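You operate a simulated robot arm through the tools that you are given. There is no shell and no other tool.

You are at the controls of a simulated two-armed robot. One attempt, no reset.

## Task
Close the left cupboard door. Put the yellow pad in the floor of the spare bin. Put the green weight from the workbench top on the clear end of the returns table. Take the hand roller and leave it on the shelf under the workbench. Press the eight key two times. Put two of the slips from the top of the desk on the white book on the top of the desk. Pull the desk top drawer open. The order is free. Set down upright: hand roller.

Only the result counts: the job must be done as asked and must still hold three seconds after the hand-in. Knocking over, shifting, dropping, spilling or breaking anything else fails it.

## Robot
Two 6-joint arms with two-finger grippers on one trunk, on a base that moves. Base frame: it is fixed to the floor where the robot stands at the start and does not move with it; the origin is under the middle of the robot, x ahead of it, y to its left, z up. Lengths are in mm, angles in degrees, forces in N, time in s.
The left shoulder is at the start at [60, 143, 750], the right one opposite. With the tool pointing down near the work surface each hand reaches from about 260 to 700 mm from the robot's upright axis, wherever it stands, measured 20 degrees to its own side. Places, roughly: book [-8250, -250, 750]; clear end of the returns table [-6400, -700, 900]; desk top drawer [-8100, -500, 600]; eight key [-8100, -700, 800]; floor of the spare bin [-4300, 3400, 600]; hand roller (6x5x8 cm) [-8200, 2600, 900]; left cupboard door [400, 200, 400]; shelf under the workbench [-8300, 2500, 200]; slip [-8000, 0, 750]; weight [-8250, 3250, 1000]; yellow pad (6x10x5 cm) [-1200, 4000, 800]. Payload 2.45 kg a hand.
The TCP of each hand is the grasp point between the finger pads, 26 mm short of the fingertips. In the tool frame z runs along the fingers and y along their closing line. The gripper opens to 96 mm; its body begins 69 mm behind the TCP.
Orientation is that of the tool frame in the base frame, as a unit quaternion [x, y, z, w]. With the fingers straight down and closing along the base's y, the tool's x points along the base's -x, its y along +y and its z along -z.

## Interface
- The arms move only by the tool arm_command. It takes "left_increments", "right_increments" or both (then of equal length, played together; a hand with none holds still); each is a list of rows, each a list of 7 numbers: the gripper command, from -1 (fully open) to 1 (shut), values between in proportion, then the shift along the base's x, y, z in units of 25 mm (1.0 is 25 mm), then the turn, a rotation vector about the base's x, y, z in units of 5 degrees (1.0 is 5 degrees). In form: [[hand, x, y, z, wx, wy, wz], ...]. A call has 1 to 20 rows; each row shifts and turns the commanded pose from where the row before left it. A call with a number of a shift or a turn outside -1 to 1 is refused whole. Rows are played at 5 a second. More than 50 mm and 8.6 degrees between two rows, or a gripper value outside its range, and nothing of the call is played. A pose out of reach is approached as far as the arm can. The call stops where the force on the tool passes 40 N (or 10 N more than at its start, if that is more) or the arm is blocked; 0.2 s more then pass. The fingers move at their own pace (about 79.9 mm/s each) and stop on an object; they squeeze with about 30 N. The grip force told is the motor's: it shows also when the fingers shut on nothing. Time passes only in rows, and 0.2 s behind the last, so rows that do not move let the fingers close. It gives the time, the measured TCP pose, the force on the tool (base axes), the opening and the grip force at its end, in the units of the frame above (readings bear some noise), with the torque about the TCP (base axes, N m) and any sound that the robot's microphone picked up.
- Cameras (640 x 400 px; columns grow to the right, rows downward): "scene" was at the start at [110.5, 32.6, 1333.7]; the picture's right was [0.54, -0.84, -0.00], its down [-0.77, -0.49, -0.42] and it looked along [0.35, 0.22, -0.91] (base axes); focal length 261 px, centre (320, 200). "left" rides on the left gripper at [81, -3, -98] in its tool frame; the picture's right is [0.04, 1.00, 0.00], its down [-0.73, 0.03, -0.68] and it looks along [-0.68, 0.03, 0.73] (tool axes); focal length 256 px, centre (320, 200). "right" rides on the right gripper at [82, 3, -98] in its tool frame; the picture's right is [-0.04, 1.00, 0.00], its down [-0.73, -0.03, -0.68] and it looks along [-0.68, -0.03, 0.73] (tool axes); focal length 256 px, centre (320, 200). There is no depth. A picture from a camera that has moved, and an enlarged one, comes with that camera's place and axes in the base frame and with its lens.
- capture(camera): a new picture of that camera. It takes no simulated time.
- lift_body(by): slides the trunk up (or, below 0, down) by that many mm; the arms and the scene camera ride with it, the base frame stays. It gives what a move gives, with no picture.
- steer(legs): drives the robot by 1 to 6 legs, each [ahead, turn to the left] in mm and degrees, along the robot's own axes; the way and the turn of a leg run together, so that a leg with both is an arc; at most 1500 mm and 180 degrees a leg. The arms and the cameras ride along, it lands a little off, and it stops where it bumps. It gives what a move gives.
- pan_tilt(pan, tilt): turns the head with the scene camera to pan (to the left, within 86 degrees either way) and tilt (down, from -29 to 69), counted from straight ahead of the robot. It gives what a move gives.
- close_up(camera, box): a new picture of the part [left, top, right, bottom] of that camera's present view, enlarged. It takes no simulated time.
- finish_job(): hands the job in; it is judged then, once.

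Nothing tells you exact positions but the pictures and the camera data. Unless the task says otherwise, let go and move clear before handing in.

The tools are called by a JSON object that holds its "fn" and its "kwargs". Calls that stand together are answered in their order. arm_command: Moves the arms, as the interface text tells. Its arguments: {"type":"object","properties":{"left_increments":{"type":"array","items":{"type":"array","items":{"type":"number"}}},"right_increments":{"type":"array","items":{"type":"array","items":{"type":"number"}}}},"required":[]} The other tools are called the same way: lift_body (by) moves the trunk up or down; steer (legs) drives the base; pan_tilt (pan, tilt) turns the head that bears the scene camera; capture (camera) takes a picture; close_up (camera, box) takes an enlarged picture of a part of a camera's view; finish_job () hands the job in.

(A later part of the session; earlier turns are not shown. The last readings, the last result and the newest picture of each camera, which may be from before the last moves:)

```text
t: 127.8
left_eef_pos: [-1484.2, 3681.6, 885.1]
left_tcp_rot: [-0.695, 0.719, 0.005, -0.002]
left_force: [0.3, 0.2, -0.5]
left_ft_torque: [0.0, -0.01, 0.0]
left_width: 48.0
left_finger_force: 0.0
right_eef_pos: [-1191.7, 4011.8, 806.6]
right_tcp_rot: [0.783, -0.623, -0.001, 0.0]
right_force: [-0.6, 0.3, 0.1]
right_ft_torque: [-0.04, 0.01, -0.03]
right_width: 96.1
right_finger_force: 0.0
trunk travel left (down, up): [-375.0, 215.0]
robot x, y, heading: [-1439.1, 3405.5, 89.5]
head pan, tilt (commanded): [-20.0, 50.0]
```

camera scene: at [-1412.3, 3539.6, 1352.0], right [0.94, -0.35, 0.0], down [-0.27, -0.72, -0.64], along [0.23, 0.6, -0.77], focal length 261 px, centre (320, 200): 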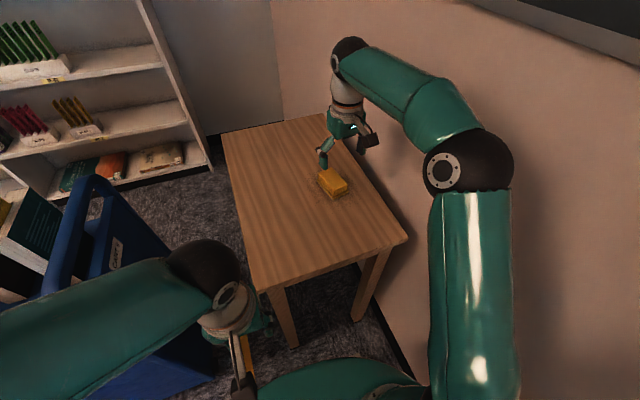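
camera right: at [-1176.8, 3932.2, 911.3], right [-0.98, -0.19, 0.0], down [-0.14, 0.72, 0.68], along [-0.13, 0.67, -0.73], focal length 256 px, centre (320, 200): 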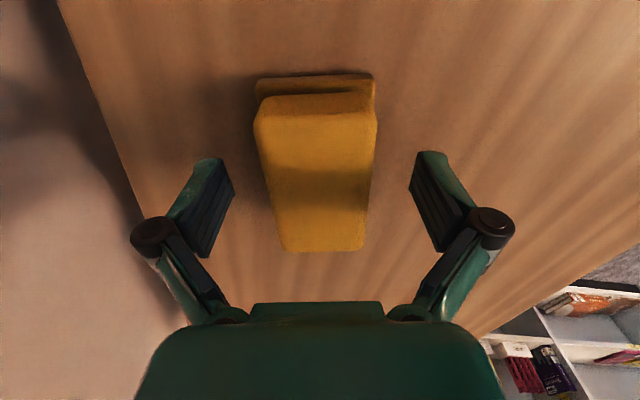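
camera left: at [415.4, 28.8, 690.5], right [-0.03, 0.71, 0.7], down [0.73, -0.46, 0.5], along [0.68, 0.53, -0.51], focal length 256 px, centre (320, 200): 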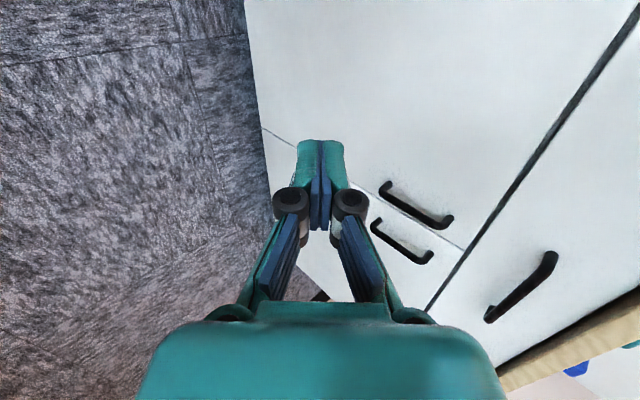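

{"fn": "arm_command", "kwargs": {"right_increments": [[-1, 0, 0, -0.1, 0, 0, 0], [-1, 0, 0, -0.1, 0, 0, 0]]}}

{"fn": "arm_command", "kwargs": {"right_increments": [[-1, 0, 0, -0.1, 0, 0, 0], [-1, 0, 0, -0.1, 0, 0, 0]]}}

```text
t: 128.4
left_eef_pos: [-1483.0, 3681.7, 885.2]
left_tcp_rot: [-0.695, 0.719, 0.004, -0.002]
left_force: [0.1, 0.9, -0.6]
left_ft_torque: [0.0, 0.03, -0.05]
left_width: 47.9
left_finger_force: 0.2
right_eef_pos: [-1192.3, 4011.2, 801.2]
right_tcp_rot: [0.783, -0.622, -0.001, 0.0]
right_force: [0.7, 0.3, -0.1]
right_ft_torque: [0.01, -0.01, 0.0]
right_width: 95.8
right_finger_force: 0.1
trunk travel left (down, up): [-375.0, 215.0]
robot x, y, heading: [-1436.9, 3403.5, 89.7]
head pan, tilt (commanded): [-20.0, 50.0]
```

```text
t: 129.0
left_eef_pos: [-1483.2, 3682.3, 884.7]
left_tcp_rot: [-0.695, 0.719, 0.005, -0.001]
left_force: [-0.6, -0.1, -0.1]
left_ft_torque: [0.0, 0.0, 0.02]
left_width: 48.1
left_finger_force: 0.1
right_eef_pos: [-1192.1, 4012.6, 796.2]
right_tcp_rot: [0.782, -0.623, 0.0, -0.001]
right_force: [0.4, -0.1, 0.1]
right_ft_torque: [0.01, 0.01, -0.02]
right_width: 96.0
right_finger_force: 0.1
trunk travel left (down, up): [-375.0, 215.0]
robot x, y, heading: [-1436.6, 3406.3, 89.5]
head pan, tilt (commanded): [-20.0, 50.0]
```

{"fn": "capture", "kwargs": {"camera": "right"}}

{"fn": "close_up", "kwargs": {"camera": "scene", "box": [280, 110, 420, 215]}}

```text
taken
camera right: at [-1176.8, 3931.8, 894.4], right [-0.98, -0.19, 0.0], down [-0.14, 0.72, 0.68], along [-0.13, 0.67, -0.73], focal length 256 px, centre (320, 200)
```

right: 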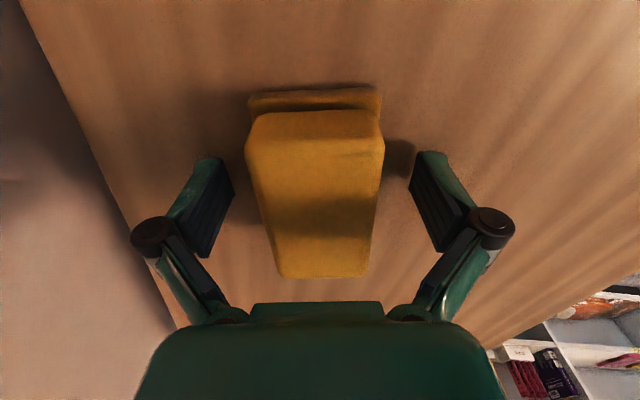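

```text
3.81 times, centred on (350, 162) of scene
camera zoom: at [-1412.3, 3539.0, 1352.1], right [0.94, -0.35, 0.0], down [-0.27, -0.72, -0.64], along [0.23, 0.6, -0.77], focal length 993 px, centre (206, 343)
```

zoom: 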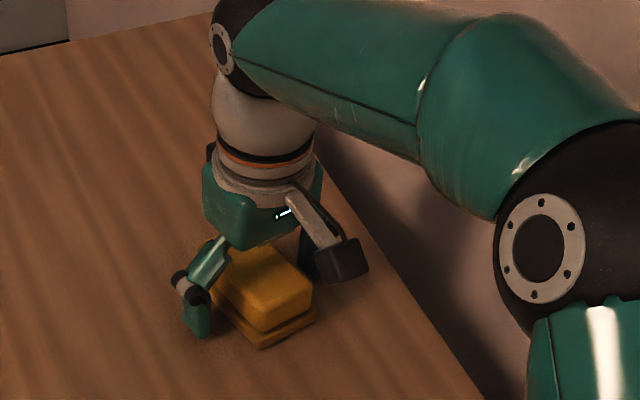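

{"fn": "arm_command", "kwargs": {"right_increments": [[-1, 0, 0, -0.1, 0, 0, 0], [-1, 0, 0, -0.1, 0, 0, 0]]}}

{"fn": "close_up", "kwargs": {"camera": "scene", "box": [310, 150, 390, 210]}}

```text
t: 129.6
left_eef_pos: [-1482.2, 3682.0, 886.0]
left_tcp_rot: [-0.695, 0.719, 0.004, -0.002]
left_force: [0.2, -0.5, 0.0]
left_ft_torque: [0.0, -0.01, 0.0]
left_width: 47.7
left_finger_force: 0.0
right_eef_pos: [-1191.5, 4011.6, 790.8]
right_tcp_rot: [0.782, -0.623, -0.001, 0.0]
right_force: [-0.3, 0.3, -0.3]
right_ft_torque: [0.0, 0.05, 0.0]
right_width: 96.1
right_finger_force: 0.0
trunk travel left (down, up): [-375.0, 215.0]
robot x, y, heading: [-1439.3, 3407.8, 89.5]
head pan, tilt (commanded): [-20.0, 50.0]
```

```text
6.67 times, centred on (350, 180) of scene
camera zoom: at [-1412.2, 3539.0, 1352.0], right [0.94, -0.35, 0.0], down [-0.27, -0.72, -0.64], along [0.23, 0.6, -0.77], focal length 1738 px, centre (120, 333)
```

zoom: 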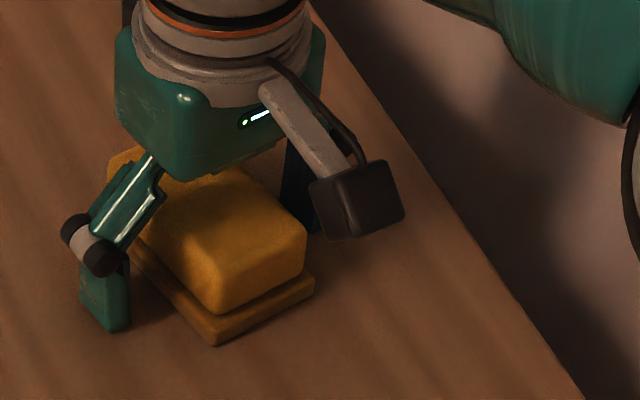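

The fingers now straddle the pad fully. Close here, then lift slowly.

{"fn": "arm_command", "kwargs": {"right_increments": [[1, 0, 0, 0, 0, 0, 0], [1, 0, 0, 0, 0, 0, 0], [1, 0, 0, 0, 0, 0, 0], [1, 0, 0, 0, 0, 0, 0]]}}

{"fn": "arm_command", "kwargs": {"right_increments": [[1, 0, 0, 0.3, 0, 0, 0], [1, 0, 0, 0.3, 0, 0, 0], [1, 0, 0, 0.5, 0, 0, 0], [1, 0, 0, 0.5, 0, 0, 0], [1, 0, 0, 0.5, 0, 0, 0], [1, 0, 0, 0.5, 0, 0, 0]]}}

{"fn": "capture", "kwargs": {"camera": "right"}}

```text
t: 130.2
left_eef_pos: [-1484.6, 3679.7, 886.4]
left_tcp_rot: [-0.695, 0.719, 0.005, 0.0]
left_force: [0.0, -0.2, -0.5]
left_ft_torque: [0.05, -0.02, -0.01]
left_width: 48.1
left_finger_force: 0.0
right_eef_pos: [-1195.7, 4012.0, 804.3]
right_tcp_rot: [0.782, -0.623, -0.008, -0.006]
right_force: [-8.1, -5.7, 28.9]
right_ft_torque: [-0.62, 0.14, -0.08]
right_width: 55.1
right_finger_force: 30.0
trunk travel left (down, up): [-375.0, 215.0]
robot x, y, heading: [-1440.9, 3402.3, 89.5]
head pan, tilt (commanded): [-20.0, 50.0]
stopped in row 2 (right hand): the force on the tool passed its limit at 45 N (the readings are from after the stop); the commanded pose is now the measured one
```

```text
t: 131.6
left_eef_pos: [-1482.6, 3681.5, 884.5]
left_tcp_rot: [-0.695, 0.719, 0.005, -0.002]
left_force: [-1.0, -0.1, -0.3]
left_ft_torque: [0.0, -0.03, -0.02]
left_width: 48.1
left_finger_force: 0.1
right_eef_pos: [-1193.3, 4012.8, 862.6]
right_tcp_rot: [0.783, -0.623, -0.005, -0.003]
right_force: [0.1, -0.7, -0.5]
right_ft_torque: [-0.03, -0.03, 0.03]
right_width: 55.1
right_finger_force: 30.1
trunk travel left (down, up): [-375.0, 215.0]
robot x, y, heading: [-1439.2, 3407.9, 89.3]
head pan, tilt (commanded): [-20.0, 50.0]
```

```text
taken
camera right: at [-1177.7, 3932.5, 959.7], right [-0.98, -0.19, 0.0], down [-0.13, 0.71, 0.69], along [-0.13, 0.68, -0.73], focal length 256 px, centre (320, 200)
```

right: 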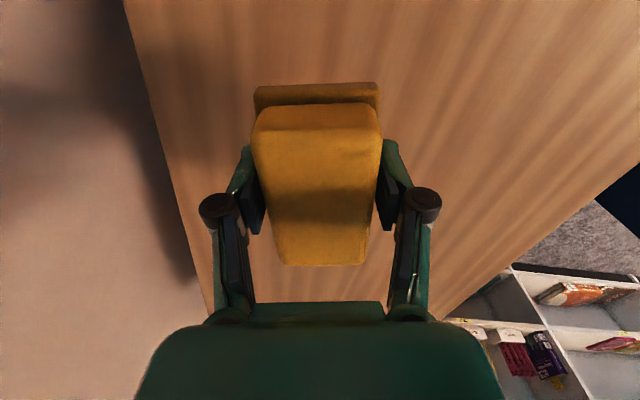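

Now holding at 55 mm (by the base plate). I'll lift further and check it's really in the hand.

{"fn": "arm_command", "kwargs": {"right_increments": [[1, 0, 0, 0.6, 0, 0, 0], [1, 0, 0, 0.6, 0, 0, 0], [1, 0, 0, 0.6, 0, 0, 0], [1, 0, 0, 0.6, 0, 0, 0], [1, 0, 0, 0.6, 0, 0, 0], [1, 0, -0.6, 0, 0, 0, 0], [1, 0, -0.6, 0, 0, 0, 0], [1, 0, -0.6, 0, 0, 0, 0], [1, 0, -0.6, 0, 0, 0, 0]]}}

{"fn": "capture", "kwargs": {"camera": "right"}}

{"fn": "close_up", "kwargs": {"camera": "scene", "box": [280, 60, 480, 210]}}

```text
t: 133.6
left_eef_pos: [-1483.6, 3680.5, 886.0]
left_tcp_rot: [-0.695, 0.719, 0.004, -0.002]
left_force: [-0.1, -0.1, 0.2]
left_ft_torque: [0.01, -0.01, 0.01]
left_width: 48.0
left_finger_force: 0.1
right_eef_pos: [-1193.4, 3952.9, 937.9]
right_tcp_rot: [0.782, -0.623, -0.005, -0.002]
right_force: [-0.3, -1.0, -0.4]
right_ft_torque: [0.0, 0.01, 0.01]
right_width: 55.1
right_finger_force: 30.1
trunk travel left (down, up): [-375.0, 215.0]
robot x, y, heading: [-1440.5, 3407.6, 89.3]
head pan, tilt (commanded): [-20.0, 50.0]
```

```text
taken
camera right: at [-1177.9, 3872.0, 1034.6], right [-0.98, -0.19, 0.0], down [-0.13, 0.71, 0.69], along [-0.13, 0.68, -0.73], focal length 256 px, centre (320, 200)
```

right: 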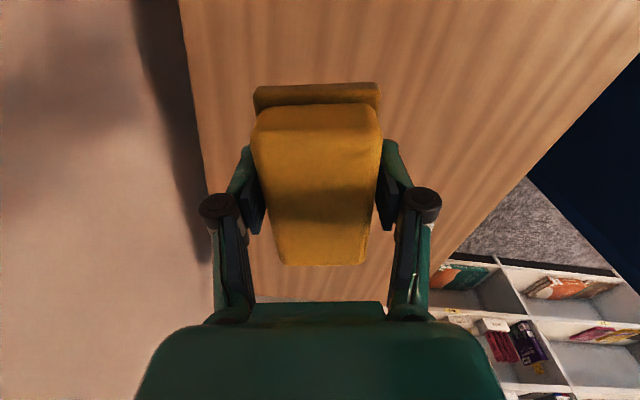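

```text
2.67 times, centred on (380, 135) of scene
camera zoom: at [-1412.2, 3538.6, 1352.1], right [0.94, -0.35, 0.0], down [-0.27, -0.72, -0.64], along [0.23, 0.6, -0.77], focal length 695 px, centre (160, 373)
```

zoom: 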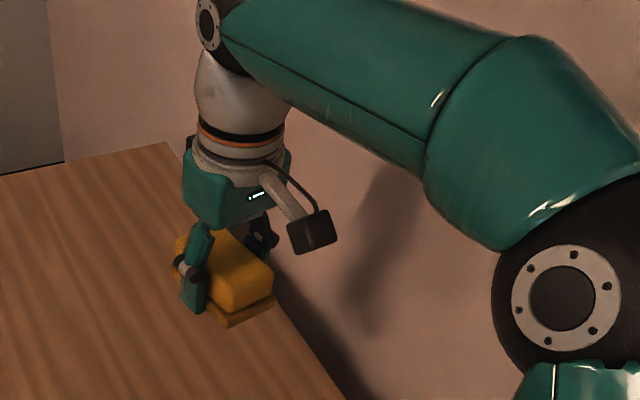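

The pad is securely held. I'll tuck the right hand in, then reverse along the way I came and look toward the bins.

{"fn": "arm_command", "kwargs": {"right_increments": [[1, -0.387, -0.9, 0, 0, 0, -0.3], [1, -0.387, -0.9, 0, 0, 0, -0.3], [1, -0.387, -0.9, 0, 0, 0, -0.3], [1, -0.387, -0.9, 0, 0, 0, -0.3], [1, -0.387, -0.9, 0, 0, 0, -0.3], [1, -0.387, -0.9, 0, 0, 0, -0.3], [1, -0.387, -0.9, 0, 0, 0, -0.3], [1, -0.387, -0.9, 0, 0, 0, -0.3], [1, -0.387, -0.9, 0, 0, 0, -0.3], [1, 0, 0, 0, 0, 0, 0]]}}

{"fn": "steer", "kwargs": {"legs": [[-290, -24], [-600, 0]]}}

{"fn": "pan_tilt", "kwargs": {"pan": 80, "tilt": 20}}

{"fn": "capture", "kwargs": {"camera": "scene"}}

{"fn": "capture", "kwargs": {"camera": "right"}}

```text
t: 135.8
left_eef_pos: [-1483.0, 3681.4, 885.7]
left_tcp_rot: [-0.695, 0.719, 0.004, -0.002]
left_force: [-0.6, -0.1, 0.2]
left_ft_torque: [0.02, 0.0, -0.04]
left_width: 47.7
left_finger_force: 0.1
right_eef_pos: [-1280.8, 3750.2, 936.4]
right_tcp_rot: [-0.703, 0.711, 0.005, 0.004]
right_force: [-0.3, 0.1, -0.4]
right_ft_torque: [-0.02, 0.0, 0.0]
right_width: 55.2
right_finger_force: 30.3
trunk travel left (down, up): [-375.0, 215.0]
robot x, y, heading: [-1440.1, 3409.6, 89.4]
head pan, tilt (commanded): [-20.0, 50.0]
```

```text
t: 140.8
left_eef_pos: [-1680.6, 2846.4, 886.0]
left_tcp_rot: [-0.532, 0.847, 0.005, 0.0]
left_force: [-1.5, -0.2, 0.2]
left_ft_torque: [0.02, -0.01, 0.01]
left_width: 47.9
left_finger_force: 0.1
right_eef_pos: [-1466.4, 2828.1, 937.9]
right_tcp_rot: [-0.542, 0.84, 0.003, 0.004]
right_force: [0.2, -0.3, -0.9]
right_ft_torque: [0.01, -0.03, 0.03]
right_width: 54.8
right_finger_force: 29.7
trunk travel left (down, up): [-375.0, 215.0]
robot x, y, heading: [-1753.4, 2576.5, 65.7]
head pan, tilt (commanded): [-20.0, 50.0]
```

```text
t: 142.6
left_eef_pos: [-1680.8, 2846.4, 886.1]
left_tcp_rot: [-0.532, 0.846, 0.004, -0.001]
left_force: [-0.6, -0.3, -0.1]
left_ft_torque: [-0.03, 0.01, 0.0]
left_width: 48.1
left_finger_force: 0.0
right_eef_pos: [-1467.3, 2829.9, 937.6]
right_tcp_rot: [-0.542, 0.841, 0.004, 0.005]
right_force: [-0.1, 0.3, -1.1]
right_ft_torque: [0.0, 0.0, -0.02]
right_width: 54.9
right_finger_force: 29.8
trunk travel left (down, up): [-375.0, 215.0]
robot x, y, heading: [-1749.3, 2575.7, 65.8]
head pan, tilt (commanded): [80.0, 20.0]
```

```text
taken
camera scene: at [-1804.8, 2684.9, 1397.7], right [0.57, 0.82, 0.0], down [0.28, -0.19, -0.94], along [-0.77, 0.53, -0.34], focal length 261 px, centre (320, 200)
```

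scene: 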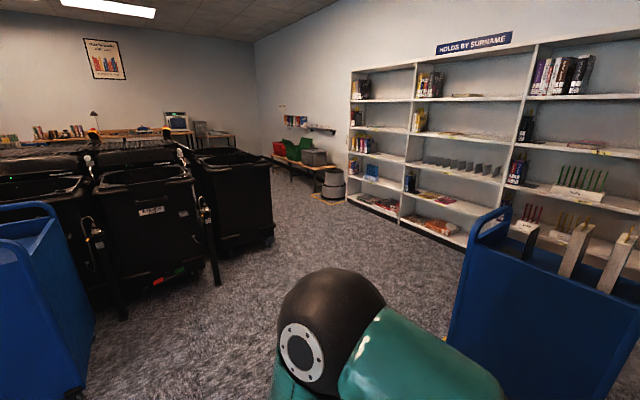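

```text
taken
camera right: at [-1503.8, 2754.5, 1035.1], right [-0.89, 0.45, 0.0], down [0.33, 0.65, 0.69], along [0.31, 0.62, -0.73], focal length 256 px, centre (320, 200)
```

right: 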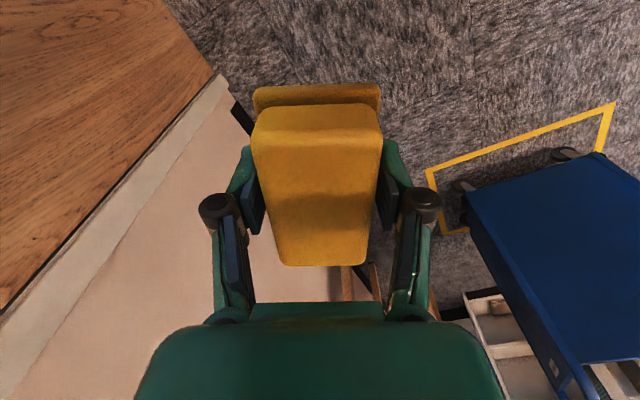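

{"fn": "close_up", "kwargs": {"camera": "scene", "box": [80, 120, 360, 295]}}

```text
2.29 times, centred on (220, 208) of scene
camera zoom: at [-1804.8, 2684.9, 1397.7], right [0.57, 0.82, 0.0], down [0.28, -0.19, -0.94], along [-0.77, 0.53, -0.34], focal length 596 px, centre (549, 183)
```

zoom: 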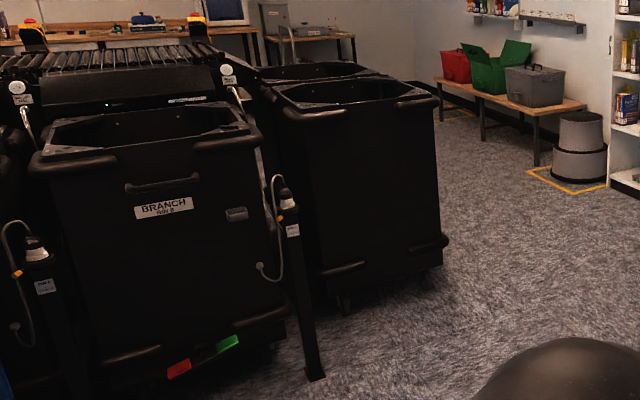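

The empty bins at the end of the row match the spare bin's place at (-4300, 3400). I'll turn left and drive toward it for a better look.

{"fn": "steer", "kwargs": {"legs": [[0, 88], [1300, 0]]}}

{"fn": "pan_tilt", "kwargs": {"pan": 10, "tilt": 25}}

{"fn": "capture", "kwargs": {"camera": "scene"}}

```text
t: 153.4
left_eef_pos: [-3170.8, 3232.9, 887.4]
left_tcp_rot: [0.971, -0.241, -0.003, 0.003]
left_force: [0.2, -0.1, 0.4]
left_ft_torque: [0.0, 0.01, 0.01]
left_width: 48.1
left_finger_force: 0.1
right_eef_pos: [-3143.6, 3444.9, 937.4]
right_tcp_rot: [0.973, -0.229, -0.006, -0.002]
right_force: [-0.4, 0.1, -0.6]
right_ft_torque: [0.02, 0.0, -0.02]
right_width: 55.1
right_finger_force: 30.0
trunk travel left (down, up): [-375.0, 215.0]
robot x, y, heading: [-2899.3, 3149.3, 153.4]
head pan, tilt (commanded): [80.0, 20.0]
```

```text
t: 154.8
left_eef_pos: [-3169.9, 3232.5, 885.2]
left_tcp_rot: [0.971, -0.24, -0.003, 0.003]
left_force: [0.0, 0.0, -0.8]
left_ft_torque: [-0.01, -0.03, 0.01]
left_width: 48.1
left_finger_force: 0.1
right_eef_pos: [-3143.6, 3446.1, 938.3]
right_tcp_rot: [0.973, -0.23, -0.006, 0.0]
right_force: [0.2, 0.8, 0.0]
right_ft_torque: [-0.01, 0.0, -0.02]
right_width: 55.1
right_finger_force: 29.6
trunk travel left (down, up): [-375.0, 215.0]
robot x, y, heading: [-2904.7, 3148.2, 153.3]
head pan, tilt (commanded): [10.0, 25.0]
```

```text
taken
camera scene: at [-3047.2, 3202.7, 1389.6], right [0.29, 0.96, 0.0], down [0.4, -0.12, -0.91], along [-0.87, 0.26, -0.42], focal length 261 px, centre (320, 200)
```

scene: 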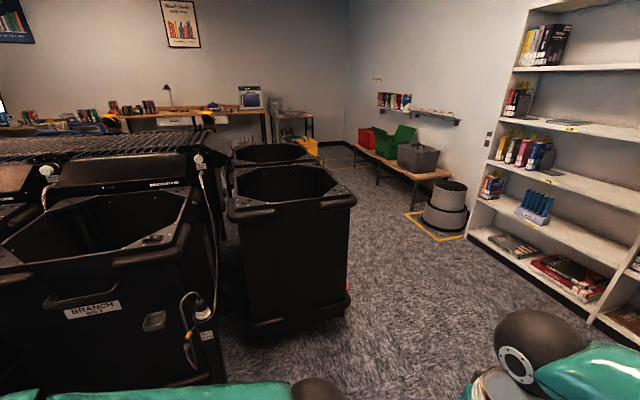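

{"fn": "close_up", "kwargs": {"camera": "scene", "box": [180, 120, 400, 350]}}

{"fn": "close_up", "kwargs": {"camera": "scene", "box": [0, 100, 240, 250]}}

```text
1.74 times, centred on (290, 235) of scene
camera zoom: at [-3047.2, 3202.7, 1389.6], right [0.29, 0.96, 0.0], down [0.4, -0.12, -0.91], along [-0.87, 0.26, -0.42], focal length 453 px, centre (372, 139)
```

zoom: 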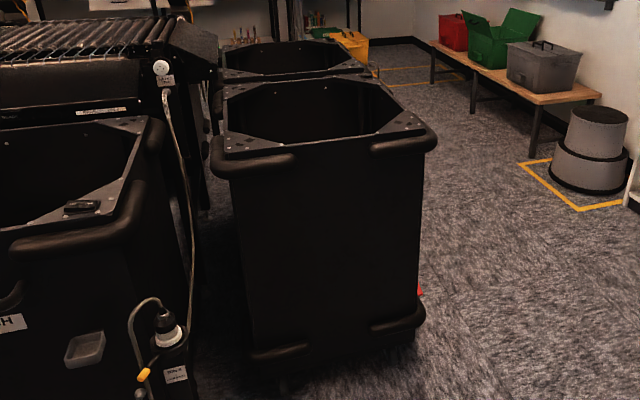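

```text
2.67 times, centred on (120, 175) of scene
camera zoom: at [-3047.2, 3202.7, 1389.6], right [0.29, 0.96, 0.0], down [0.4, -0.12, -0.91], along [-0.87, 0.26, -0.42], focal length 695 px, centre (853, 267)
```

zoom: 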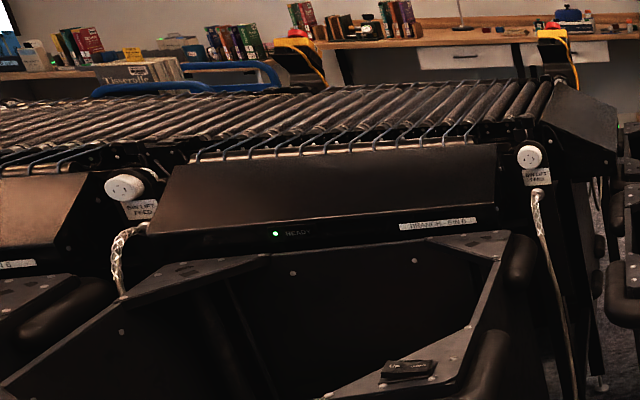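

The freestanding bin has its near face at x≈-4180, rim z≈820, spanning y≈3115–3715. I'll pull up to it.

{"fn": "steer", "kwargs": {"legs": [[0, 6], [900, 0], [0, 20]]}}

{"fn": "pan_tilt", "kwargs": {"pan": 0, "tilt": 45}}

{"fn": "capture", "kwargs": {"camera": "scene"}}

{"fn": "capture", "kwargs": {"camera": "left"}}

```text
t: 160.4
left_eef_pos: [-4017.1, 3516.8, 888.0]
left_tcp_rot: [0.983, -0.185, -0.003, 0.004]
left_force: [0.1, 0.2, -0.2]
left_ft_torque: [0.02, 0.0, 0.02]
left_width: 48.1
left_finger_force: 0.1
right_eef_pos: [-4015.3, 3731.4, 938.9]
right_tcp_rot: [0.985, -0.175, -0.005, -0.001]
right_force: [0.4, -0.3, -0.1]
right_ft_torque: [-0.01, 0.01, 0.02]
right_width: 54.9
right_finger_force: 29.9
trunk travel left (down, up): [-375.0, 215.0]
robot x, y, heading: [-3742.4, 3465.4, 161.4]
head pan, tilt (commanded): [10.0, 25.0]
stopped in leg 2: the robot was blocked; the commanded pose is now the measured one
```

```text
t: 161.2
left_eef_pos: [-4016.7, 3517.1, 885.4]
left_tcp_rot: [0.983, -0.186, -0.003, 0.004]
left_force: [0.7, -0.1, 0.3]
left_ft_torque: [0.02, 0.01, 0.01]
left_width: 48.1
left_finger_force: 0.1
right_eef_pos: [-4015.5, 3732.7, 938.2]
right_tcp_rot: [0.985, -0.174, -0.006, -0.001]
right_force: [0.4, 0.3, -1.0]
right_ft_torque: [-0.03, 0.03, -0.01]
right_width: 55.1
right_finger_force: 29.8
trunk travel left (down, up): [-375.0, 215.0]
robot x, y, heading: [-3742.0, 3462.2, 161.5]
head pan, tilt (commanded): [0.0, 45.0]
```

```text
taken
camera scene: at [-3878.8, 3509.9, 1359.1], right [0.32, 0.95, 0.0], down [0.67, -0.22, -0.71], along [-0.67, 0.22, -0.71], focal length 261 px, centre (320, 200)
```

scene: 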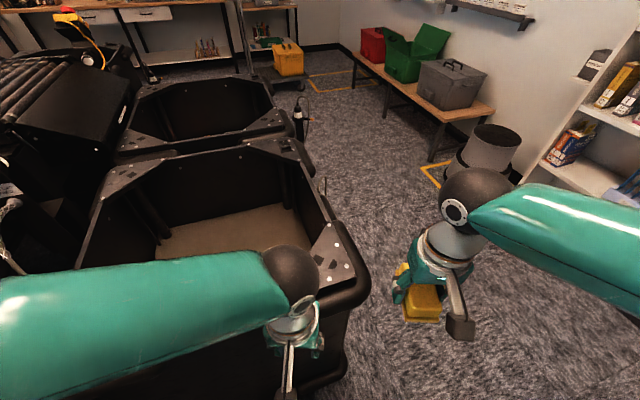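

```text
taken
camera left: at [-3938.9, 3489.6, 985.6], right [-0.33, -0.94, 0.01], down [-0.69, 0.24, 0.68], along [-0.65, 0.22, -0.73], focal length 256 px, centre (320, 200)
```

left: 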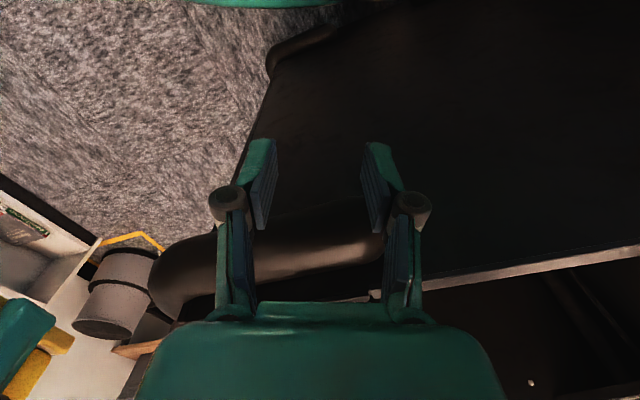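

The base bumped something on its left, probably the slim post of the neighbouring bay. Let me look there.

{"fn": "pan_tilt", "kwargs": {"pan": 70, "tilt": 55}}

{"fn": "capture", "kwargs": {"camera": "scene"}}

```text
t: 162.6
left_eef_pos: [-4017.3, 3517.1, 888.5]
left_tcp_rot: [0.982, -0.187, -0.003, 0.004]
left_force: [-0.5, -0.7, 0.5]
left_ft_torque: [-0.02, -0.01, 0.0]
left_width: 48.2
left_finger_force: 0.0
right_eef_pos: [-4014.6, 3731.3, 939.0]
right_tcp_rot: [0.985, -0.175, -0.006, -0.001]
right_force: [0.9, 0.1, -0.8]
right_ft_torque: [-0.03, 0.01, 0.01]
right_width: 55.3
right_finger_force: 29.3
trunk travel left (down, up): [-375.0, 215.0]
robot x, y, heading: [-3740.5, 3464.5, 161.5]
head pan, tilt (commanded): [70.0, 55.0]
```

```text
taken
camera scene: at [-3846.6, 3427.8, 1345.6], right [-0.78, 0.62, 0.0], down [0.51, 0.64, -0.57], along [-0.36, -0.45, -0.82], focal length 261 px, centre (320, 200)
```

scene: 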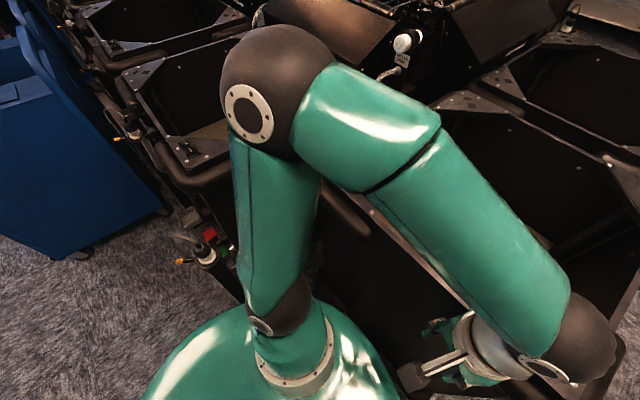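

It was the slim post at about (-3782, 3001). I'll back off, shift to the right, and come up to the bin again.

{"fn": "steer", "kwargs": {"legs": [[-300, 0], [0, -16], [330, 0], [0, 34]]}}

{"fn": "pan_tilt", "kwargs": {"pan": 0, "tilt": 45}}

{"fn": "capture", "kwargs": {"camera": "scene"}}

```text
t: 167.7
left_eef_pos: [-3975.8, 3677.0, 887.3]
left_tcp_rot: [0.948, -0.317, -0.003, 0.004]
left_force: [0.2, -1.0, -0.6]
left_ft_torque: [-0.02, 0.04, 0.02]
left_width: 47.9
left_finger_force: 0.1
right_eef_pos: [-3916.9, 3884.0, 939.9]
right_tcp_rot: [0.952, -0.306, -0.005, -0.002]
right_force: [0.1, -1.4, -1.0]
right_ft_torque: [0.03, -0.01, 0.02]
right_width: 55.0
right_finger_force: 29.4
trunk travel left (down, up): [-375.0, 215.0]
robot x, y, heading: [-3722.5, 3556.5, 146.9]
head pan, tilt (commanded): [70.0, 55.0]
stopped in leg 3: the robot was blocked; the commanded pose is now the measured one
```

```text
t: 169.1
left_eef_pos: [-3975.9, 3677.8, 888.6]
left_tcp_rot: [0.948, -0.317, -0.002, 0.004]
left_force: [0.2, -0.8, 0.2]
left_ft_torque: [0.02, -0.01, 0.03]
left_width: 47.9
left_finger_force: 0.1
right_eef_pos: [-3915.8, 3884.1, 939.0]
right_tcp_rot: [0.952, -0.306, -0.005, -0.002]
right_force: [0.1, 0.6, -1.5]
right_ft_torque: [0.0, 0.0, 0.01]
right_width: 55.0
right_finger_force: 30.2
trunk travel left (down, up): [-375.0, 215.0]
robot x, y, heading: [-3723.0, 3556.1, 146.9]
head pan, tilt (commanded): [0.0, 45.0]
```

```text
taken
camera scene: at [-3842.9, 3636.6, 1359.0], right [0.55, 0.84, 0.0], down [0.59, -0.39, -0.71], along [-0.59, 0.39, -0.71], focal length 261 px, centre (320, 200)
```

scene: 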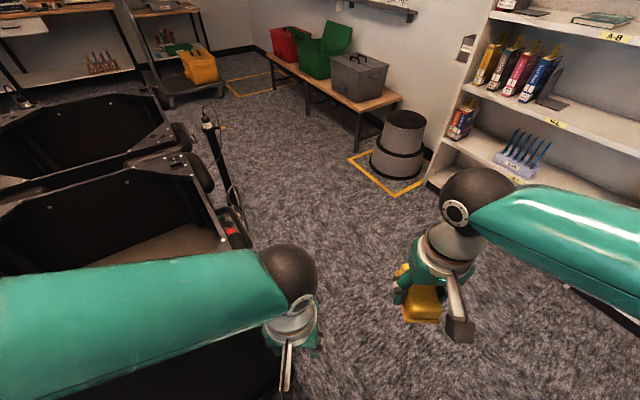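

The base front has met the bin's lower bumper (x≈-4037), so this is as close as it gets. I'll back a hair and turn to face the bin squarely.

{"fn": "steer", "kwargs": {"legs": [[-25, 0], [0, 33]]}}

{"fn": "pan_tilt", "kwargs": {"pan": 0, "tilt": 50}}

{"fn": "capture", "kwargs": {"camera": "scene"}}

{"fn": "capture", "kwargs": {"camera": "left"}}

```text
t: 171.7
left_eef_pos: [-3979.8, 3505.0, 887.0]
left_tcp_rot: [0.999, -0.032, -0.003, 0.004]
left_force: [0.2, -0.1, 0.4]
left_ft_torque: [0.01, -0.02, -0.01]
left_width: 48.1
left_finger_force: 0.1
right_eef_pos: [-4042.7, 3710.7, 939.3]
right_tcp_rot: [1.0, -0.021, -0.006, 0.001]
right_force: [0.5, -0.6, -0.2]
right_ft_torque: [-0.01, 0.04, 0.02]
right_width: 55.0
right_finger_force: 29.7
trunk travel left (down, up): [-375.0, 215.0]
robot x, y, heading: [-3703.6, 3563.5, 179.5]
head pan, tilt (commanded): [0.0, 45.0]
```

```text
t: 172.3
left_eef_pos: [-3980.2, 3505.9, 888.7]
left_tcp_rot: [0.999, -0.032, -0.002, 0.004]
left_force: [-0.3, 1.0, 0.0]
left_ft_torque: [-0.02, -0.03, 0.01]
left_width: 48.1
left_finger_force: 0.0
right_eef_pos: [-4042.9, 3711.6, 941.0]
right_tcp_rot: [1.0, -0.021, -0.005, 0.001]
right_force: [-0.1, -0.2, -0.1]
right_ft_torque: [-0.07, 0.01, 0.03]
right_width: 55.2
right_finger_force: 30.4
trunk travel left (down, up): [-375.0, 215.0]
robot x, y, heading: [-3703.1, 3559.8, 179.9]
head pan, tilt (commanded): [0.0, 50.0]
```

```text
taken
camera scene: at [-3841.4, 3562.6, 1352.1], right [0.0, 1.0, 0.0], down [0.77, 0.0, -0.64], along [-0.64, 0.0, -0.77], focal length 261 px, centre (320, 200)
```

scene: 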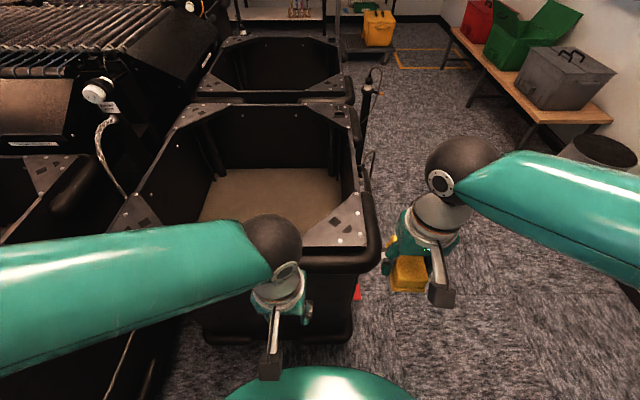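

```text
taken
camera left: at [-3896.7, 3504.4, 986.9], right [-0.03, -1.0, 0.01], down [-0.73, 0.02, 0.68], along [-0.68, 0.01, -0.73], focal length 256 px, centre (320, 200)
```

left: 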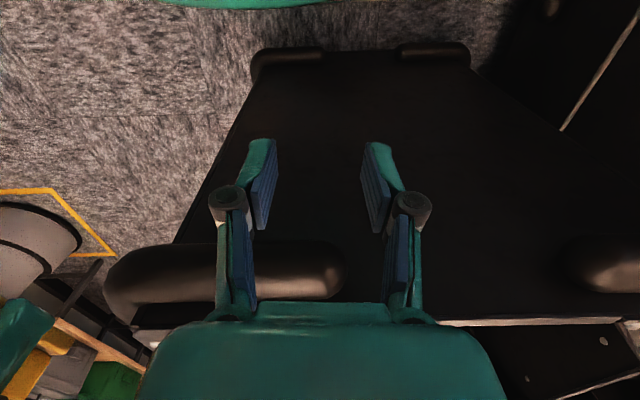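

{"fn": "close_up", "kwargs": {"camera": "scene", "box": [100, 80, 400, 280]}}

```text
2.00 times, centred on (250, 180) of scene
camera zoom: at [-3841.4, 3562.6, 1352.1], right [0.0, 1.0, 0.0], down [0.77, 0.0, -0.64], along [-0.64, 0.0, -0.77], focal length 521 px, centre (460, 240)
```

zoom: 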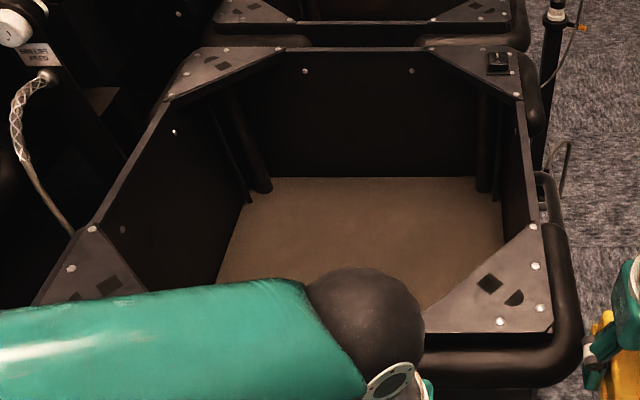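

The bin floor is about z≈520, well inside the rim at 820. Turning left 30° gives the right arm a better reach over the bin.

{"fn": "steer", "kwargs": {"legs": [[0, 30]]}}

{"fn": "arm_command", "kwargs": {"left_increments": [[0, 0.8, 0.3, 0.5, 0, 0, 0], [0, 0.8, 0.3, 0.5, 0, 0, 0], [0, 0.5, 0.3, 0.5, 0, 0, 0], [0, 0, 0, 0.5, 0, 0, 0]]}}

{"fn": "pan_tilt", "kwargs": {"pan": -30, "tilt": 50}}

{"fn": "capture", "kwargs": {"camera": "scene"}}

```text
t: 174.4
left_eef_pos: [-3912.2, 3375.9, 889.0]
left_tcp_rot: [0.974, 0.227, -0.001, 0.004]
left_force: [-0.6, 0.4, 0.4]
left_ft_torque: [0.01, 0.02, 0.01]
left_width: 47.8
left_finger_force: 0.0
right_eef_pos: [-4069.1, 3521.2, 941.3]
right_tcp_rot: [0.971, 0.239, -0.006, 0.003]
right_force: [-0.4, 1.3, -1.0]
right_ft_torque: [0.04, 0.02, -0.01]
right_width: 55.4
right_finger_force: 29.9
trunk travel left (down, up): [-375.0, 215.0]
robot x, y, heading: [-3704.7, 3571.5, -150.4]
head pan, tilt (commanded): [0.0, 50.0]
```

```text
t: 174.9
left_eef_pos: [-3895.4, 3379.2, 905.1]
left_tcp_rot: [0.974, 0.226, -0.014, 0.007]
left_force: [-7.4, -9.6, -3.8]
left_ft_torque: [0.87, -0.47, -0.57]
left_width: 48.1
left_finger_force: 0.0
right_eef_pos: [-4068.1, 3519.2, 942.0]
right_tcp_rot: [0.971, 0.24, -0.005, 0.001]
right_force: [-0.7, -0.4, -0.5]
right_ft_torque: [0.04, -0.02, -0.01]
right_width: 55.3
right_finger_force: 30.3
trunk travel left (down, up): [-375.0, 215.0]
robot x, y, heading: [-3705.5, 3567.8, -150.0]
head pan, tilt (commanded): [0.0, 50.0]
stopped in row 2 (left hand): the force on the tool passed its limit at 112 N (the readings are from after the stop); the commanded pose is now the measured one
```

```text
t: 175.8
left_eef_pos: [-3894.8, 3379.0, 904.7]
left_tcp_rot: [0.974, 0.226, -0.015, 0.005]
left_force: [-15.9, -22.4, -4.1]
left_ft_torque: [2.11, -1.18, -1.4]
left_width: 48.1
left_finger_force: 0.1
right_eef_pos: [-4069.5, 3519.5, 941.2]
right_tcp_rot: [0.971, 0.24, -0.006, 0.002]
right_force: [-0.7, 0.6, -0.2]
right_ft_torque: [0.02, 0.0, -0.01]
right_width: 55.2
right_finger_force: 30.4
trunk travel left (down, up): [-375.0, 215.0]
robot x, y, heading: [-3707.7, 3573.5, -150.2]
head pan, tilt (commanded): [-30.0, 50.0]
```

```text
taken
camera scene: at [-3837.6, 3543.3, 1352.1], right [0.0, 1.0, 0.0], down [0.77, 0.0, -0.64], along [-0.64, 0.0, -0.77], focal length 261 px, centre (320, 200)
```

scene: 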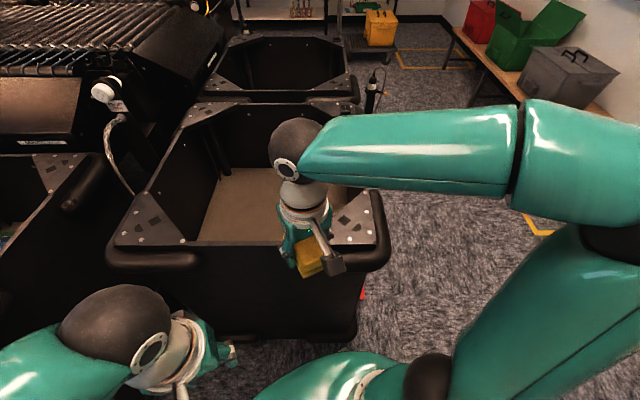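

The left hand pressed back against the robot's own trunk; I'll ease it forward again.

{"fn": "arm_command", "kwargs": {"left_increments": [[0, -0.6, -0.8, 0, 0, 0, 0], [0, -0.6, -0.8, 0.4, 0, 0, 0], [0, -0.4, -0.6, 0.4, 0, 0, 0]]}}

{"fn": "capture", "kwargs": {"camera": "right"}}

```text
t: 176.6
left_eef_pos: [-3934.4, 3326.1, 926.0]
left_tcp_rot: [0.974, 0.227, -0.013, 0.006]
left_force: [-0.3, 0.9, 0.2]
left_ft_torque: [-0.01, -0.01, 0.0]
left_width: 47.9
left_finger_force: 0.0
right_eef_pos: [-4069.3, 3520.9, 940.8]
right_tcp_rot: [0.971, 0.239, -0.006, 0.001]
right_force: [-1.1, 0.5, -1.0]
right_ft_torque: [-0.03, 0.0, 0.03]
right_width: 55.1
right_finger_force: 29.7
trunk travel left (down, up): [-375.0, 215.0]
robot x, y, heading: [-3707.1, 3570.3, -150.1]
head pan, tilt (commanded): [-30.0, 50.0]
```

```text
taken
camera right: at [-3994.9, 3556.1, 1038.5], right [0.43, -0.9, 0.0], down [-0.66, -0.31, 0.69], along [-0.62, -0.3, -0.73], focal length 256 px, centre (320, 200)
```

right: 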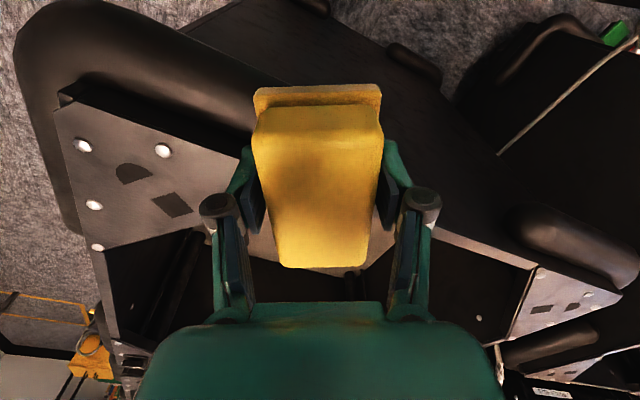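

{"fn": "arm_command", "kwargs": {"right_increments": [[1, -0.985, -0.15, 0, 0, 0, 0], [1, -0.985, -0.15, 0, 0, 0, 0], [1, -0.985, -0.15, 0, 0, 0, 0], [1, -0.985, -0.15, 0, 0, 0, 0], [1, -0.985, -0.15, 0, 0, 0, 0], [1, -0.985, -0.15, 0, 0, 0, 0], [1, -0.985, -0.15, 0, 0, 0, 0], [1, -0.985, -0.15, 0, 0, 0, 0], [1, -0.985, -0.15, 0, 0, 0, 0], [1, -0.985, -0.15, 0, 0, 0, 0], [1, -0.985, -0.15, 0, 0, 0, 0]]}}

{"fn": "capture", "kwargs": {"camera": "right"}}

{"fn": "capture", "kwargs": {"camera": "scene"}}

```text
t: 179.0
left_eef_pos: [-3933.7, 3325.2, 924.2]
left_tcp_rot: [0.974, 0.227, -0.013, 0.006]
left_force: [-1.1, 0.0, -1.5]
left_ft_torque: [0.02, 0.0, 0.03]
left_width: 48.2
left_finger_force: 0.0
right_eef_pos: [-4341.1, 3477.1, 940.3]
right_tcp_rot: [0.971, 0.239, -0.006, 0.003]
right_force: [0.3, -0.6, -0.7]
right_ft_torque: [0.03, -0.03, -0.02]
right_width: 55.1
right_finger_force: 29.8
trunk travel left (down, up): [-375.0, 215.0]
robot x, y, heading: [-3707.9, 3569.5, -150.2]
head pan, tilt (commanded): [-30.0, 50.0]
```

```text
taken
camera right: at [-4267.2, 3513.5, 1037.8], right [0.43, -0.9, 0.0], down [-0.66, -0.31, 0.69], along [-0.62, -0.3, -0.73], focal length 256 px, centre (320, 200)
```

right: 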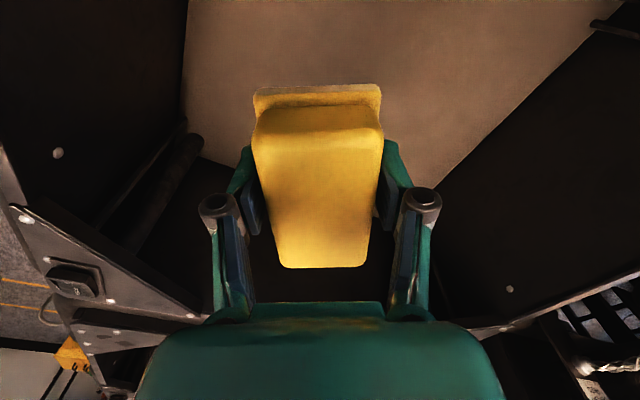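

```text
taken
camera scene: at [-3838.6, 3542.8, 1351.9], right [0.0, 1.0, 0.0], down [0.77, 0.0, -0.64], along [-0.64, 0.0, -0.77], focal length 261 px, centre (320, 200)
```

scene: 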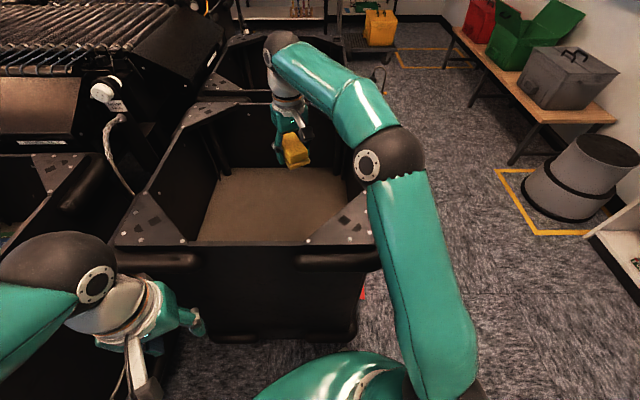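

{"fn": "arm_command", "kwargs": {"right_increments": [[1, 0, 0, -1, 0, 0, 0], [1, 0, 0, -1, 0, 0, 0], [1, 0, 0, -1, 0, 0, 0], [1, 0, 0, -1, 0, 0, 0], [1, 0, 0, -1, 0, 0, 0], [1, 0, 0, -1, 0, 0, 0], [1, 0, 0, -1, 0, 0, 0], [1, 0, 0, -1, 0, 0, 0], [1, 0, 0, -1, 0, 0, 0], [1, 0, 0, -1, 0, 0, 0]]}}

{"fn": "capture", "kwargs": {"camera": "scene"}}

{"fn": "capture", "kwargs": {"camera": "right"}}

```text
t: 181.2
left_eef_pos: [-3933.2, 3325.5, 925.1]
left_tcp_rot: [0.974, 0.227, -0.013, 0.005]
left_force: [-0.7, 0.3, 0.6]
left_ft_torque: [-0.02, 0.01, -0.01]
left_width: 48.1
left_finger_force: 0.0
right_eef_pos: [-4340.6, 3477.6, 690.8]
right_tcp_rot: [0.971, 0.239, -0.006, 0.003]
right_force: [-0.4, 0.5, -0.2]
right_ft_torque: [-0.01, -0.03, 0.01]
right_width: 55.2
right_finger_force: 29.7
trunk travel left (down, up): [-375.0, 215.0]
robot x, y, heading: [-3705.7, 3572.7, -150.1]
head pan, tilt (commanded): [-30.0, 50.0]
```

```text
taken
camera scene: at [-3838.3, 3543.1, 1352.0], right [0.0, 1.0, 0.0], down [0.77, 0.0, -0.64], along [-0.64, 0.0, -0.77], focal length 261 px, centre (320, 200)
```

scene: 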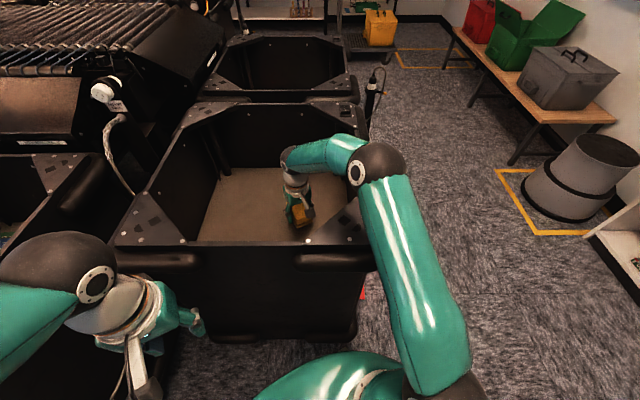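

```text
taken
camera right: at [-4265.4, 3513.9, 787.6], right [0.43, -0.9, 0.0], down [-0.66, -0.31, 0.69], along [-0.62, -0.3, -0.73], focal length 256 px, centre (320, 200)
```

right: 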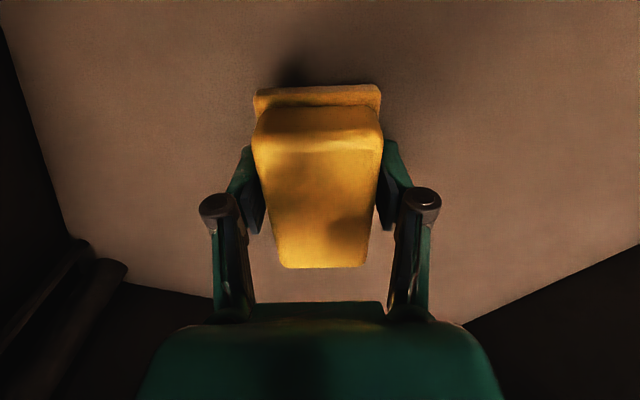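

{"fn": "arm_command", "kwargs": {"right_increments": [[1, -0.2, -0.2, -0.6, 0, 0, 0], [1, -0.2, -0.2, -0.6, 0, 0, 0], [1, -0.2, -0.2, -0.6, 0, 0, 0], [1, -0.2, -0.2, -0.6, 0, 0, 0]]}}

{"fn": "capture", "kwargs": {"camera": "right"}}

{"fn": "close_up", "kwargs": {"camera": "scene", "box": [190, 110, 430, 270]}}

```text
t: 182.2
left_eef_pos: [-3930.5, 3327.9, 926.8]
left_tcp_rot: [0.974, 0.226, -0.015, 0.006]
left_force: [0.5, -0.2, 0.0]
left_ft_torque: [-0.04, -0.04, -0.04]
left_width: 48.0
left_finger_force: 0.1
right_eef_pos: [-4357.6, 3461.1, 634.8]
right_tcp_rot: [0.971, 0.24, -0.008, 0.002]
right_force: [12.6, 14.7, 27.6]
right_ft_torque: [0.04, -0.85, 0.36]
right_width: 55.2
right_finger_force: 30.1
trunk travel left (down, up): [-375.0, 215.0]
robot x, y, heading: [-3711.8, 3576.1, -150.1]
head pan, tilt (commanded): [-30.0, 50.0]
```

```text
taken
camera right: at [-4283.2, 3496.1, 731.6], right [0.43, -0.9, 0.0], down [-0.66, -0.31, 0.69], along [-0.62, -0.29, -0.73], focal length 256 px, centre (320, 200)
```

right: 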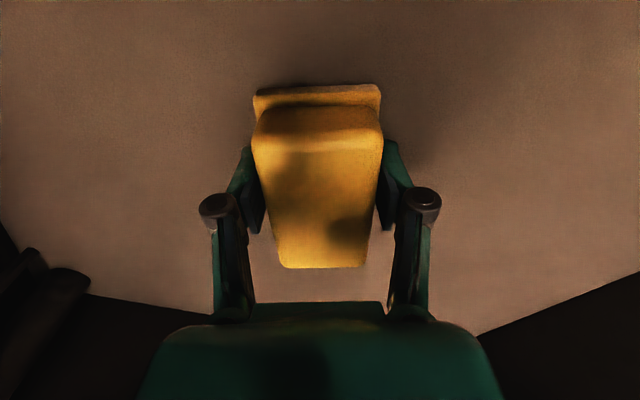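

```text
2.50 times, centred on (310, 190) of scene
camera zoom: at [-3833.9, 3545.0, 1352.9], right [0.0, 1.0, 0.0], down [0.76, 0.0, -0.64], along [-0.64, 0.0, -0.76], focal length 652 px, centre (345, 225)
```

zoom: 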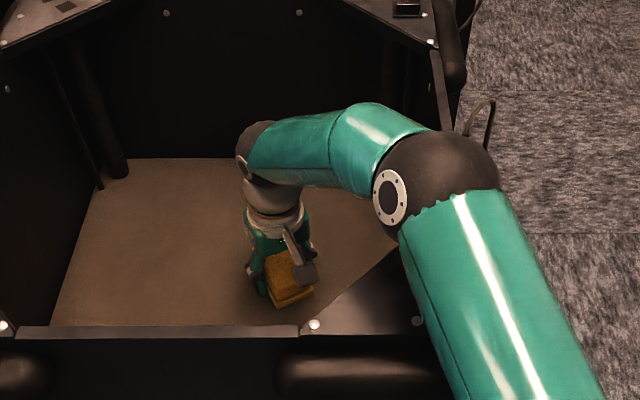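

The pad has touched the bin floor (force up 28 N at TCP z≈635). I'll ease off slightly and release.

{"fn": "arm_command", "kwargs": {"right_increments": [[1, 0.12, 0.14, 0.16, 0, 0, 0], [1, 0, 0, 0, 0, 0, 0]]}}

{"fn": "arm_command", "kwargs": {"right_increments": [[0.2, 0, 0, 0, 0, 0, 0], [-0.5, 0, 0, 0, 0, 0, 0], [-1, 0, 0, 0, 0, 0, 0], [-1, 0, 0, 0, 0, 0, 0]]}}

{"fn": "capture", "kwargs": {"camera": "right"}}

```text
t: 182.8
left_eef_pos: [-3932.3, 3326.3, 925.9]
left_tcp_rot: [0.974, 0.227, -0.014, 0.005]
left_force: [0.3, -0.1, 0.1]
left_ft_torque: [-0.03, -0.01, 0.0]
left_width: 48.1
left_finger_force: 0.2
right_eef_pos: [-4358.1, 3460.3, 638.0]
right_tcp_rot: [0.971, 0.24, -0.01, 0.004]
right_force: [-4.0, -4.6, 23.4]
right_ft_torque: [0.25, -0.05, -0.05]
right_width: 55.1
right_finger_force: 30.0
trunk travel left (down, up): [-375.0, 215.0]
robot x, y, heading: [-3706.3, 3572.4, -150.2]
head pan, tilt (commanded): [-30.0, 50.0]
```

```text
t: 183.8
left_eef_pos: [-3932.6, 3325.6, 925.2]
left_tcp_rot: [0.974, 0.227, -0.014, 0.006]
left_force: [-0.2, 0.0, 0.9]
left_ft_torque: [0.01, 0.01, 0.0]
left_width: 48.0
left_finger_force: 0.1
right_eef_pos: [-4355.1, 3462.9, 635.2]
right_tcp_rot: [0.971, 0.239, -0.004, 0.0]
right_force: [4.7, 1.5, 10.2]
right_ft_torque: [0.08, -0.16, 0.05]
right_width: 98.4
right_finger_force: 3.0
trunk travel left (down, up): [-375.0, 215.0]
robot x, y, heading: [-3704.2, 3576.4, -150.4]
head pan, tilt (commanded): [-30.0, 50.0]
```

```text
taken
camera right: at [-4280.5, 3498.4, 732.4], right [0.43, -0.9, 0.0], down [-0.66, -0.31, 0.69], along [-0.62, -0.3, -0.73], focal length 256 px, centre (320, 200)
```

right: 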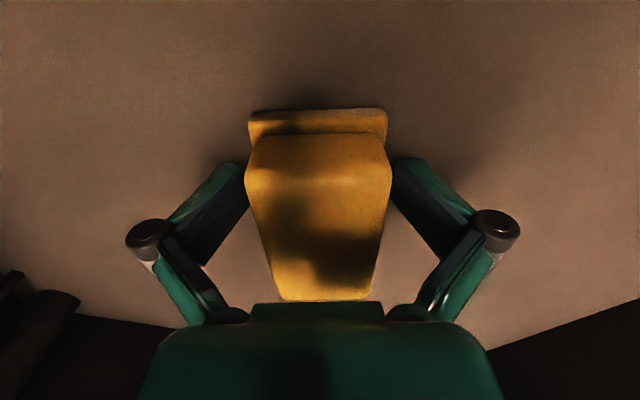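

The fingers opened but still press on the floor. I'll raise the hand slowly and see whether the pad stays.

{"fn": "arm_command", "kwargs": {"right_increments": [[-1, 0, 0, 0.2, 0, 0, 0], [-1, 0, 0, 0.2, 0, 0, 0], [-1, 0, 0, 0.3, 0, 0, 0]]}}

{"fn": "capture", "kwargs": {"camera": "right"}}

```text
t: 184.6
left_eef_pos: [-3935.4, 3326.9, 924.2]
left_tcp_rot: [0.974, 0.226, -0.013, 0.005]
left_force: [0.1, -0.1, 0.9]
left_ft_torque: [-0.01, -0.02, 0.01]
left_width: 47.9
left_finger_force: 0.0
right_eef_pos: [-4356.5, 3462.8, 652.0]
right_tcp_rot: [0.971, 0.24, -0.006, 0.0]
right_force: [0.6, -0.1, -0.8]
right_ft_torque: [-0.04, 0.0, 0.02]
right_width: 95.9
right_finger_force: 0.1
trunk travel left (down, up): [-375.0, 215.0]
robot x, y, heading: [-3709.2, 3575.1, -150.3]
head pan, tilt (commanded): [-30.0, 50.0]
```

```text
taken
camera right: at [-4281.8, 3497.6, 749.7], right [0.43, -0.9, 0.0], down [-0.66, -0.31, 0.69], along [-0.62, -0.3, -0.73], focal length 256 px, centre (320, 200)
```

right: 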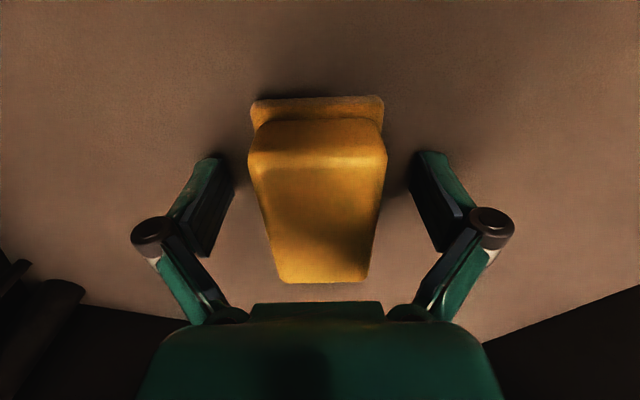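

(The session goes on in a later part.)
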